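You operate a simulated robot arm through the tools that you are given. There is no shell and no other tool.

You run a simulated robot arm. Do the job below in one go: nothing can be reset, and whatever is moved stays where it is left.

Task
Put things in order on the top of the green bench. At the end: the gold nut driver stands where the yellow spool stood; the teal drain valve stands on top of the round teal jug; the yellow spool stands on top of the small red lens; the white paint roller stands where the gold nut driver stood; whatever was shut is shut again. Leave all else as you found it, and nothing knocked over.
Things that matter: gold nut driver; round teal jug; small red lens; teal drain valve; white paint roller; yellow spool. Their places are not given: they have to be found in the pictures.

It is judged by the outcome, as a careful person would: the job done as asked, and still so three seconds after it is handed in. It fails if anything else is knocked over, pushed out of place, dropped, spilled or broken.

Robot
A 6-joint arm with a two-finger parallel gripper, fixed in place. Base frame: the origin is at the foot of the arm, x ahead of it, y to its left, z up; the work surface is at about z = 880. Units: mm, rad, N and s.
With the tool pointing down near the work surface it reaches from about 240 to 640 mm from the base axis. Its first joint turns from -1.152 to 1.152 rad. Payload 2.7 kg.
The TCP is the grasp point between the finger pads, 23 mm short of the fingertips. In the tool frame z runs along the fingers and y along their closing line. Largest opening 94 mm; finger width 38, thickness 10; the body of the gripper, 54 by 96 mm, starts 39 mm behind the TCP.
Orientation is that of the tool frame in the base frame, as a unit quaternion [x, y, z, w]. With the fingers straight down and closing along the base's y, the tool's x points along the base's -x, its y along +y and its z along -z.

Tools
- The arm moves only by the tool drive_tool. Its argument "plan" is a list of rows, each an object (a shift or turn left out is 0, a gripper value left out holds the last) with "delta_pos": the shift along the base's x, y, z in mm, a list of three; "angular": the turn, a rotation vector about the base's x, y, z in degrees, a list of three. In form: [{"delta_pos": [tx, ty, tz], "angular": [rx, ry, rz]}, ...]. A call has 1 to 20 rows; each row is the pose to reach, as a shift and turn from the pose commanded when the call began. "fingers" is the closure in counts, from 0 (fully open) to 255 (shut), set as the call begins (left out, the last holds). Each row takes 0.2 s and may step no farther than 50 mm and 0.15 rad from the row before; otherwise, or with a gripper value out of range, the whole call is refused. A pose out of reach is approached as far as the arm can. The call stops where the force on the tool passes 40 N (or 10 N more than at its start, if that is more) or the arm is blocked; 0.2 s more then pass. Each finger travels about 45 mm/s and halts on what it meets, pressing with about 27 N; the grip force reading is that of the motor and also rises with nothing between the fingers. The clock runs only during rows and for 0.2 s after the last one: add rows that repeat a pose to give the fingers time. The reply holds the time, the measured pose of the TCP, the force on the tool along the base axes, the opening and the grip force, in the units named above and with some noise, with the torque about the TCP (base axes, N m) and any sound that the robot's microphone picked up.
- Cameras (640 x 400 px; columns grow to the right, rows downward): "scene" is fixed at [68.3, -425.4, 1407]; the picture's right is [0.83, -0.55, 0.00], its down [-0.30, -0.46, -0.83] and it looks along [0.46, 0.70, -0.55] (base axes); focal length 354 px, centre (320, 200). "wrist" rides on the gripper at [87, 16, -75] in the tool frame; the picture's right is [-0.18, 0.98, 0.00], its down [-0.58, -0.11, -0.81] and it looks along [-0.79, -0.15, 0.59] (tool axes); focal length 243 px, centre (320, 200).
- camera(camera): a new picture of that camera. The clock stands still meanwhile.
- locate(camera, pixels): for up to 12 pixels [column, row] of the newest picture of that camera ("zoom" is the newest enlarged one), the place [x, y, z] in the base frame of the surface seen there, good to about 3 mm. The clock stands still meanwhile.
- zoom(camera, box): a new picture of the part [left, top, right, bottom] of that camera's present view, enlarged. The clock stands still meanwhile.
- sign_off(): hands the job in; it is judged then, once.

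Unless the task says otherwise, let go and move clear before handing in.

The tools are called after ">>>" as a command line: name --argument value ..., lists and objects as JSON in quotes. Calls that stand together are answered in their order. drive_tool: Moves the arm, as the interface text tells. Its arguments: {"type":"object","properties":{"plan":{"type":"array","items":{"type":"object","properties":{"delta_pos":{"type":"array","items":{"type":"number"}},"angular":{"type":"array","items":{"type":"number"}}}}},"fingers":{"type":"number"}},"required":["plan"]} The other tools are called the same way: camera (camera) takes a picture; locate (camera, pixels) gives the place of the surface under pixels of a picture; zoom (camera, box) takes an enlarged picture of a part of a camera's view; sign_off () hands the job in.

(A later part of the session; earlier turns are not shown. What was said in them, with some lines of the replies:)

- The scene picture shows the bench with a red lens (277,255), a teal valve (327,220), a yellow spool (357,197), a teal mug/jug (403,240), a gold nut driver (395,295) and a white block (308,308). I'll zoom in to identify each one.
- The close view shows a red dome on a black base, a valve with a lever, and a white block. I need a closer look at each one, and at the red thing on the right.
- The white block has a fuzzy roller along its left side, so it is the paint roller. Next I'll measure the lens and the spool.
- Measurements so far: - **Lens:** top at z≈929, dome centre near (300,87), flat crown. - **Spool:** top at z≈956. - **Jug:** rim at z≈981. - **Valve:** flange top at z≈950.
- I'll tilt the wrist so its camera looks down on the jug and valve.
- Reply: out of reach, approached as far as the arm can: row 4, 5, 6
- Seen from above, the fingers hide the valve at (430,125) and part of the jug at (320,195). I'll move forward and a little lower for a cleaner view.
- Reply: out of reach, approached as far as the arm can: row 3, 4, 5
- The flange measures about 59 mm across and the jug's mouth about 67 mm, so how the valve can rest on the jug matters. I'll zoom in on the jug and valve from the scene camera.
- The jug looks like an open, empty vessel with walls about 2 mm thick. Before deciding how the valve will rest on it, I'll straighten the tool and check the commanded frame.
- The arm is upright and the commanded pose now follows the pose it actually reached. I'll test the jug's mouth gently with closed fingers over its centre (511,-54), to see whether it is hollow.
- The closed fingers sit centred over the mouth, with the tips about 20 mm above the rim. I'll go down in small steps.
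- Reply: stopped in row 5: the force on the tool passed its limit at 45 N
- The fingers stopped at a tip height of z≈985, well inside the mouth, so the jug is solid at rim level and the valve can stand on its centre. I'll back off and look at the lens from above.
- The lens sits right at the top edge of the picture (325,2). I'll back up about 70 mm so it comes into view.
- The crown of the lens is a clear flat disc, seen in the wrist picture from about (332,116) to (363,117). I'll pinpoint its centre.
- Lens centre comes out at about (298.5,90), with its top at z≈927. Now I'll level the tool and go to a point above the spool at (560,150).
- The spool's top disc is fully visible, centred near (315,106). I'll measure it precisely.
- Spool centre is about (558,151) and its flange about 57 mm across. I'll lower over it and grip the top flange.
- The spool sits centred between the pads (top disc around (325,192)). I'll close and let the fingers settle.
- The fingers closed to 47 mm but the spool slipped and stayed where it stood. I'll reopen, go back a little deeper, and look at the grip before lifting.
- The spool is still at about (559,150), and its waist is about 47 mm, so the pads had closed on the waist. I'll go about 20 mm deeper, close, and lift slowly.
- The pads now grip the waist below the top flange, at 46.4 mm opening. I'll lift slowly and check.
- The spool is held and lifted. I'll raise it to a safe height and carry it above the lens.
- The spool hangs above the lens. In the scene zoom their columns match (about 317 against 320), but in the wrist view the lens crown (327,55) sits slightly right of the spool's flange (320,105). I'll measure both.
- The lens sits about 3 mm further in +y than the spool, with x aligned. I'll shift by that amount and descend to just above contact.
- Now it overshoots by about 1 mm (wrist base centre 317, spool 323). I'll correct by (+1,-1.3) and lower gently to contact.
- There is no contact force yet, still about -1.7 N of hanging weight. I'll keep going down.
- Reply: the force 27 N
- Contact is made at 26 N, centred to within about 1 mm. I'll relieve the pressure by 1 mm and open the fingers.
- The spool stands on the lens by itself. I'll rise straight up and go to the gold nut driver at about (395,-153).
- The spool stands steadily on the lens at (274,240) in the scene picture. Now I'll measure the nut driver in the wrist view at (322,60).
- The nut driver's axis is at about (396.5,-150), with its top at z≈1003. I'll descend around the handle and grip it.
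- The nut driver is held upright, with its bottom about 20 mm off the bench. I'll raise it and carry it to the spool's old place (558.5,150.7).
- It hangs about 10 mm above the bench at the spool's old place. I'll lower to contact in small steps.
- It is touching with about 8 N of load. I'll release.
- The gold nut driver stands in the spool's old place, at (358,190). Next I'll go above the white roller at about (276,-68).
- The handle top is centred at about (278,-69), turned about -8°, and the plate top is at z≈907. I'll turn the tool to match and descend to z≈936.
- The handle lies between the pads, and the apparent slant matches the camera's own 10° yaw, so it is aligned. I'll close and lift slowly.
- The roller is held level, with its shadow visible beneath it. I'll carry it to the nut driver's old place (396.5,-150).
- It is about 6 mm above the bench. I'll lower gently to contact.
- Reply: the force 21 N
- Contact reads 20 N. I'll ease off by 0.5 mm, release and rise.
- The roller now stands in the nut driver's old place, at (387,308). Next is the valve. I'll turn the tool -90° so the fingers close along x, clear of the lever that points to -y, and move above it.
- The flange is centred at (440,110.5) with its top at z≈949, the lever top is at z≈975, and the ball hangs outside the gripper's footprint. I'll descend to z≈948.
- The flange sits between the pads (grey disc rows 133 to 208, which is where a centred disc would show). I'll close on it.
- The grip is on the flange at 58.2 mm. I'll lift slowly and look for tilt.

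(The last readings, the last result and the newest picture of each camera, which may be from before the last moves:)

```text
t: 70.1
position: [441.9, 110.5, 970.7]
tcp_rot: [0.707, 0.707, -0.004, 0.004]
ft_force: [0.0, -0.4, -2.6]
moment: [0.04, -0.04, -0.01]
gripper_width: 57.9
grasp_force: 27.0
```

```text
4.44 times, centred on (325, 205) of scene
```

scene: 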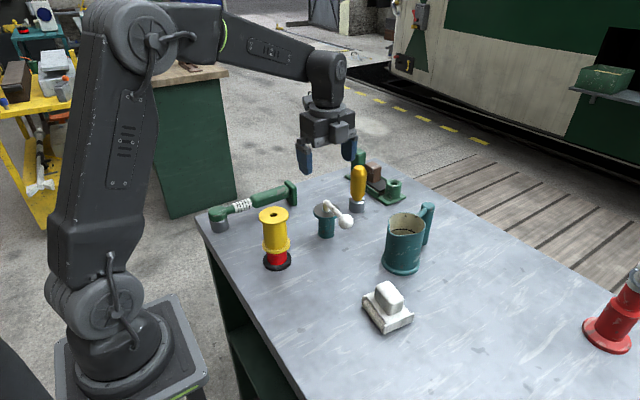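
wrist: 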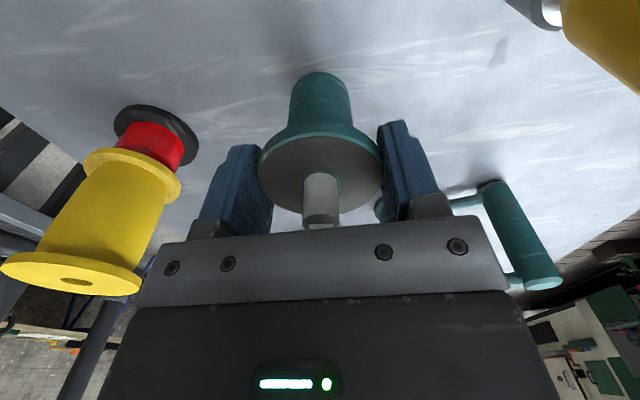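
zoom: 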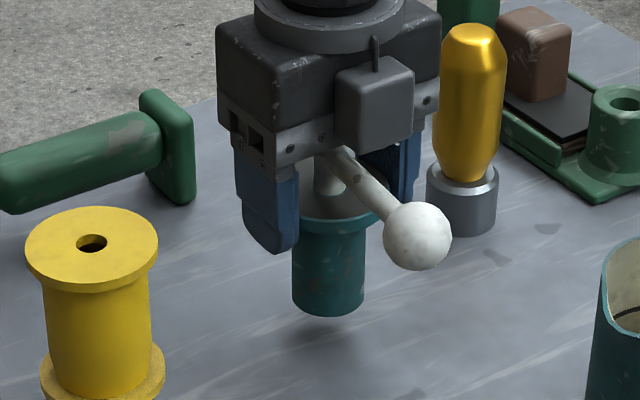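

The valve is held level and unturned. I'll raise it and carry it above the jug (511,-54), keeping its bottom well above the rim.

>>> drive_tool --plan '[{"delta_pos": [0, 0, 15]}, {"delta_pos": [0, 0, 45]}, {"delta_pos": [0, 0, 85]}, {"delta_pos": [0, 0, 120]}, {"delta_pos": [0, 0, 130]}, {"delta_pos": [10, -20, 130]}, {"delta_pos": [25, -55, 130]}, {"delta_pos": [40, -92, 130]}, {"delta_pos": [55, -128, 130]}, {"delta_pos": [66, -154, 130]}, {"delta_pos": [70.7, -165.5, 130]}, {"delta_pos": [70.7, -165.5, 130]}, {"delta_pos": [70.7, -165.5, 115]}, {"delta_pos": [70.7, -165.5, 105]}, {"delta_pos": [70.7, -165.5, 105]}]'

>>> camera --camera "wrist"

>>> zoom --camera "scene" --box '[350, 150, 470, 280]'

```text
t: 73.3
position: [510.6, -53.9, 1074.3]
tcp_rot: [0.707, 0.707, -0.004, 0.004]
ft_force: [0.4, 0.1, -2.8]
moment: [0.04, -0.01, -0.01]
gripper_width: 57.8
grasp_force: 26.8
```

```text
taken
```

wrist: 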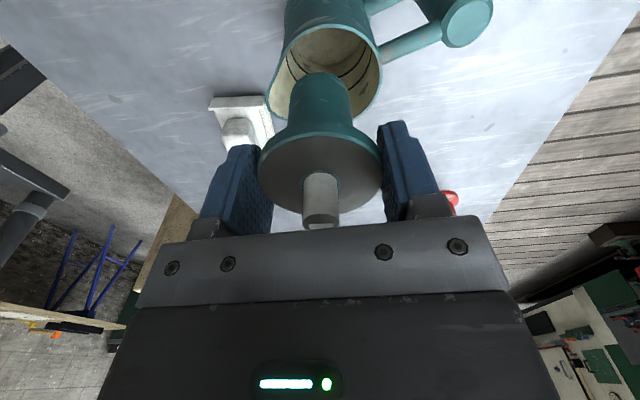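

```text
3.08 times, centred on (410, 215) of scene
```

zoom: 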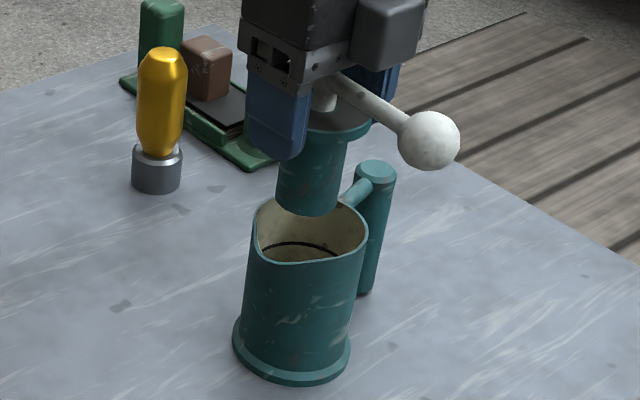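

The valve hangs about 20 mm above the rim. I'll measure the rim from this view to centre it well.

>>> zoom --camera "wrist" --box '[240, 0, 400, 150]'

>>> locate --camera "wrist" --pixels '[[330, 26], [300, 35], [360, 34], [377, 55], [381, 75], [380, 95], [283, 60], [270, 90], [268, 105], [275, 115], [288, 92], [352, 92]]'

>>> locate --camera "scene" --pixels '[[398, 216], [390, 234], [389, 224], [412, 233], [420, 229], [421, 222], [405, 235], [397, 215], [409, 219], [385, 262], [413, 266], [400, 275]]'

```text
2.67 times, centred on (320, 75) of wrist
```

zoom: 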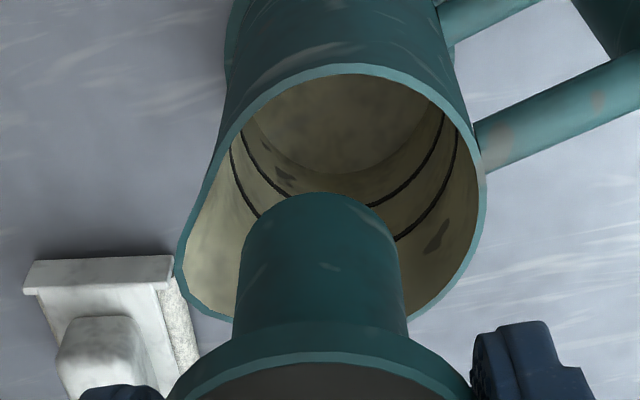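

```text
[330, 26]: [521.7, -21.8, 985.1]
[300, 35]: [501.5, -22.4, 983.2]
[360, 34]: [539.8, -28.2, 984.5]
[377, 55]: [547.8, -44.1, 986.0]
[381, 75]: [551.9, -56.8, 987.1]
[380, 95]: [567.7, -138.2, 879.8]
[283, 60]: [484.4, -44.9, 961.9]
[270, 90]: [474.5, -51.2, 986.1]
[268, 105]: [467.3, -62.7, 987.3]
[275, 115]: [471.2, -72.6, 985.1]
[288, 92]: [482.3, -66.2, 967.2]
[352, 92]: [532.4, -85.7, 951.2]
```

```text
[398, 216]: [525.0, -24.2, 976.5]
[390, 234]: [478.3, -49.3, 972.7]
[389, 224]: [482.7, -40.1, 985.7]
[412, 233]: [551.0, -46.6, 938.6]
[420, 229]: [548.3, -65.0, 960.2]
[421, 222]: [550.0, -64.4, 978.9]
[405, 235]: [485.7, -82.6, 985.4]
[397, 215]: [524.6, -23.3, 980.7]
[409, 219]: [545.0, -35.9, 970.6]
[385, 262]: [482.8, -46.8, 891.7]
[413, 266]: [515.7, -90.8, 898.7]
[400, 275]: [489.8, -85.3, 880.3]
```

The rim is flat at z≈985 and its circle is centred at about (514.5,-55). I'll shift +3.5 mm in x and -0.5 mm in y, and lower close to contact.

>>> drive_tool --plan '[{"delta_pos": [3.5, -0.5, 0]}, {"delta_pos": [3.5, -0.5, -8]}, {"delta_pos": [3.5, -0.5, -14]}, {"delta_pos": [3.5, -0.5, -17]}, {"delta_pos": [3.5, -0.5, -17]}]'

>>> camera --camera "wrist"

>>> zoom --camera "scene" --box '[360, 170, 450, 260]'

```text
t: 74.5
position: [514.5, -54.8, 1057.6]
tcp_rot: [0.707, 0.707, -0.004, 0.004]
ft_force: [-0.7, -0.4, -3.1]
moment: [0.02, -0.01, -0.01]
gripper_width: 57.9
grasp_force: 27.4
```

```text
taken
```

wrist: 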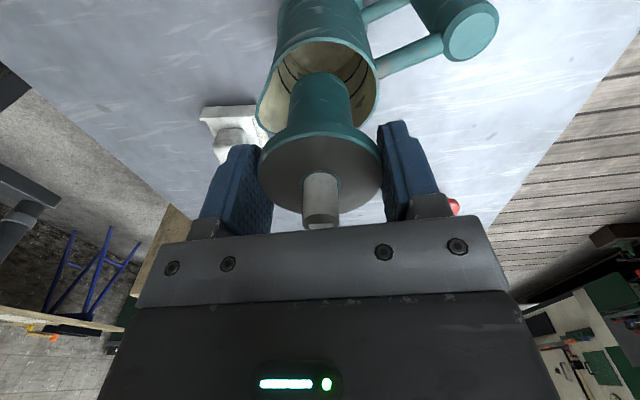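

```text
4.44 times, centred on (405, 215) of scene
```

zoom: 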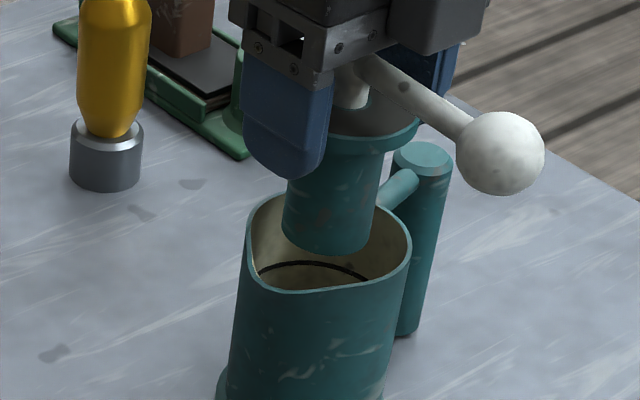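

The valve's foot is centred over the mouth, with the ball clear of the jug. I'll lower in small steps and watch the force.

>>> drive_tool --plan '[{"delta_pos": [0, 0, -0.7]}, {"delta_pos": [0, 0, -1.4]}, {"delta_pos": [0, 0, -1.4]}]'

>>> drive_tool --plan '[{"delta_pos": [0, 0, -0.7]}, {"delta_pos": [0, 0, -1]}, {"delta_pos": [0, 0, -1]}]'

```text
t: 75.3
position: [514.9, -55.0, 1054.6]
tcp_rot: [0.707, 0.707, -0.004, 0.003]
ft_force: [0.0, -0.6, -2.6]
moment: [0.05, 0.0, 0.03]
gripper_width: 57.9
grasp_force: 26.9
```

```text
t: 76.1
position: [514.9, -55.2, 1053.4]
tcp_rot: [0.707, 0.707, -0.004, 0.004]
ft_force: [-0.1, -0.4, -2.7]
moment: [-0.02, 0.0, 0.03]
gripper_width: 58.0
grasp_force: 27.1
```

>>> drive_tool --plan '[{"delta_pos": [0, 0, -0.7]}, {"delta_pos": [0, 0, -1.2]}, {"delta_pos": [0, 0, -1.2]}]'

>>> drive_tool --plan '[{"delta_pos": [0, 0, -0.7]}, {"delta_pos": [0, 0, -1.2]}, {"delta_pos": [0, 0, -1.2]}]'

```text
t: 76.9
position: [514.3, -56.2, 1052.7]
tcp_rot: [0.707, 0.707, -0.003, 0.004]
ft_force: [1.0, -1.0, -0.1]
moment: [-0.05, -0.05, -0.02]
gripper_width: 57.9
grasp_force: 26.8
```

```text
t: 77.7
position: [514.1, -55.2, 1053.7]
tcp_rot: [0.707, 0.707, -0.003, 0.004]
ft_force: [-2.6, 0.3, 7.1]
moment: [-0.07, 0.14, -0.06]
gripper_width: 57.9
grasp_force: 27.0
```

There is contact, with about 10 N of load at TCP z≈1053. I'll check the pose before releasing.

>>> zoom --camera "scene" --box '[360, 170, 450, 260]'

>>> camera --camera "wrist"

```text
4.44 times, centred on (405, 215) of scene
```

zoom: 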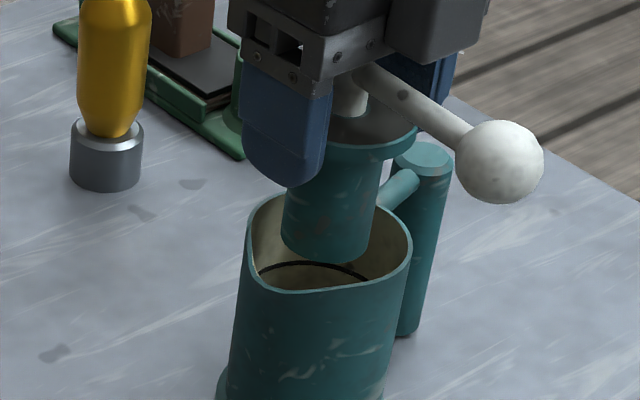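

```text
taken
```

wrist: 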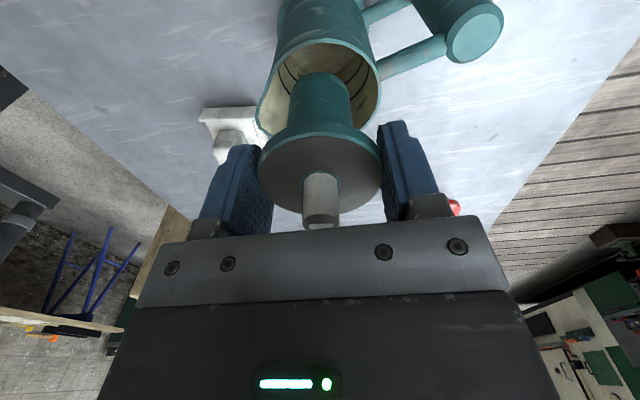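

The valve's foot is at rim level and centred in the mouth. I'll open only slightly first, so I can catch it if it moves.

>>> drive_tool --plan '[{}, {}, {}, {}]' --fingers 82

>>> zoom --camera "scene" --box '[360, 170, 450, 260]'

>>> camera --camera "wrist"

```text
t: 78.7
position: [514.7, -55.0, 1051.8]
tcp_rot: [0.707, 0.707, -0.003, 0.004]
ft_force: [-0.1, 0.0, -1.1]
moment: [0.04, -0.03, 0.05]
gripper_width: 63.7
grasp_force: 0.1
```

```text
4.44 times, centred on (405, 215) of scene
```

zoom: 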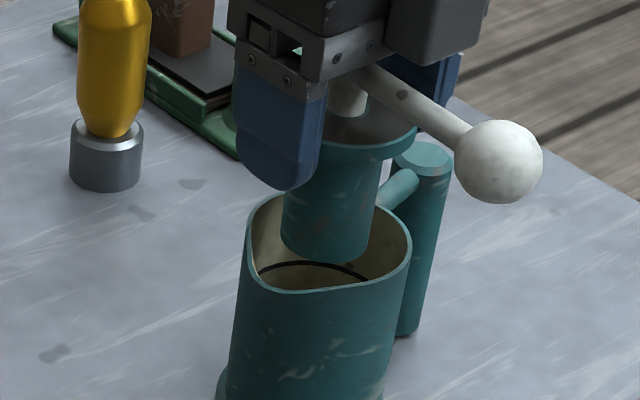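

```text
taken
```

wrist: 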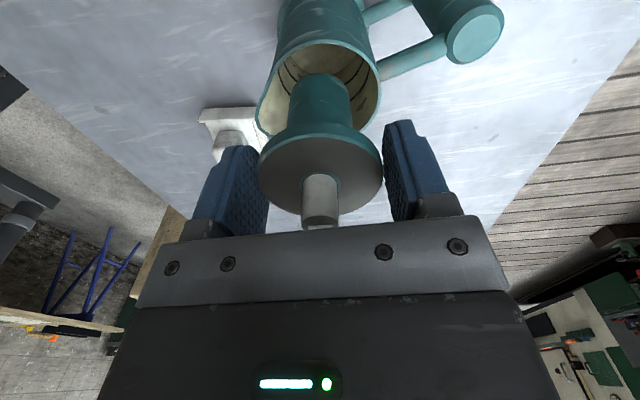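

The valve stands unsupported and hasn't moved. I'll open fully and rise straight up.

>>> drive_tool --plan '[{}, {}, {}, {}]' --fingers 0

>>> drive_tool --plan '[{"delta_pos": [0, 0, 10]}, {"delta_pos": [0, 0, 30]}, {"delta_pos": [0, 0, 60]}, {"delta_pos": [0, 0, 85]}, {"delta_pos": [-30, 10, 100]}, {"delta_pos": [-60, 30, 100]}, {"delta_pos": [-90, 60, 100]}, {"delta_pos": [-110, 90, 100]}, {"delta_pos": [-110, 90, 100]}]'

>>> camera --camera "scene"

>>> camera --camera "wrist"

```text
t: 79.7
position: [514.0, -55.3, 1052.3]
tcp_rot: [0.707, 0.707, -0.004, 0.003]
ft_force: [0.0, 0.2, 0.2]
moment: [-0.01, 0.0, 0.02]
gripper_width: 94.2
grasp_force: 0.0
```

```text
t: 81.7
position: [404.4, 33.3, 1153.6]
tcp_rot: [0.707, 0.708, -0.003, 0.003]
ft_force: [-0.3, -0.1, -0.4]
moment: [0.02, 0.01, -0.01]
gripper_width: 93.9
grasp_force: 0.2
```

```text
taken
```

scene: 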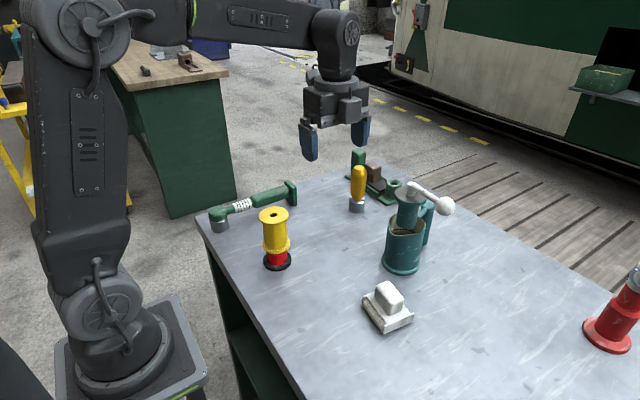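

```text
taken
```

wrist: 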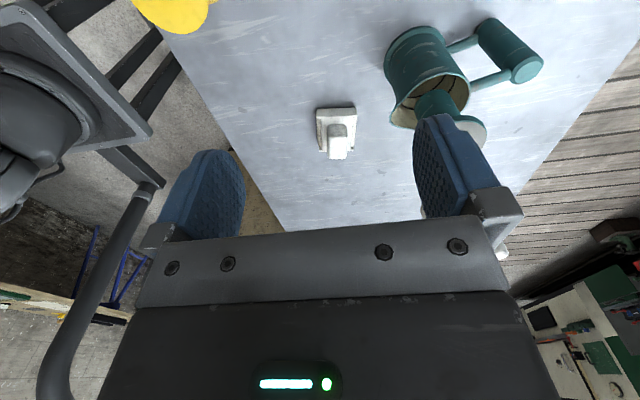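

All four pieces appear placed. I'll do a final check of positions and stability after a little more time has passed.

>>> drive_tool --plan '[{}, {}, {}, {}, {}, {}, {}, {}, {}, {}]'

>>> zoom --camera "scene" --box '[240, 150, 470, 350]'

>>> camera --camera "scene"

>>> locate --camera "scene" --pixels '[[349, 207], [365, 207], [357, 212], [358, 168], [388, 290], [385, 300], [264, 214], [289, 214], [277, 222], [408, 192], [397, 195], [420, 195]]'

```text
t: 83.9
position: [405.1, 34.5, 1152.4]
tcp_rot: [0.707, 0.707, -0.004, 0.004]
ft_force: [0.3, 0.3, -1.7]
moment: [0.02, 0.01, -0.01]
gripper_width: 93.6
grasp_force: 0.1
```

```text
2.00 times, centred on (355, 250) of scene
```

zoom: 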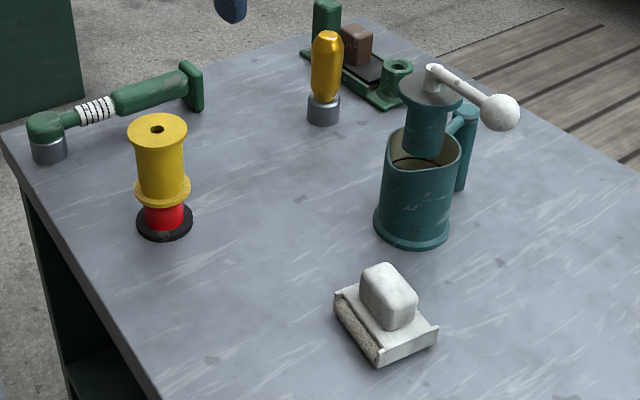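

```text
taken
```

scene: 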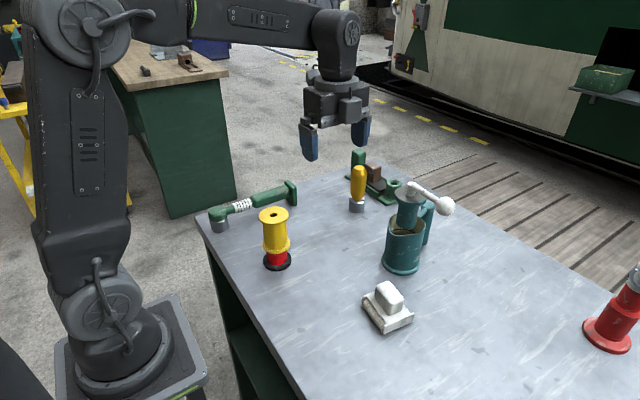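

```text
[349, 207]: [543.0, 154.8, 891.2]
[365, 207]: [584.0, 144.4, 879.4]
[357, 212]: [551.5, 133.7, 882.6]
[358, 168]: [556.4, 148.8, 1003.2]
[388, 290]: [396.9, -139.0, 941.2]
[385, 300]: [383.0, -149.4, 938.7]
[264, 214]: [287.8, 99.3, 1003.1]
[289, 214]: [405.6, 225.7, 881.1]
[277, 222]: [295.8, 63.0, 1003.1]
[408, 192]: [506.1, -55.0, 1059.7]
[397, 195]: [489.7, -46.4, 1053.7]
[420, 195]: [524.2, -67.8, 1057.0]
```

Everything is stable two seconds later:
- **Spool:** upright on the lens, at (158,165) in the zoom.
- **Nut driver:** in the spool's old place, axis about (557,149).
- **Roller:** in the nut driver's old place.
- **Valve:** upright on the jug, with its lever unturned.

Nothing was opened along the way, and the arm is clear, so I'm handing it in.

>>> sign_off

```text
The job is handed in.
```

The four moves are done and handed in. Everything was standing steady in the last pictures, about four seconds after I let go of the valve.

- **Gold nut driver:** it stands where the yellow spool stood, within a few millimetres.
- **Teal drain valve:** it stands upright, centred on top of the round teal jug. I didn't touch its lever, which still sits as I found it relative to the valve body.
- **Yellow spool:** it stands on top of the small red lens. My first grip slipped before it lifted, and the spool stayed where it was; the second grip held.
- **White paint roller:** it stands where the gold nut driver stood, facing the same way as before.

**Valve support:** the jug looks open in the pictures, and its mouth is wider than the valve's foot. I pressed closed fingers into the mouth and they met a firm surface at rim height, so I stood the valve on that. In the pictures the valve appears to stand over an open mouth.

I found nothing shut that had to be opened, so there was nothing to shut again. As far as the pictures show, nothing else on the bench was moved or knocked over, and the arm is clear.
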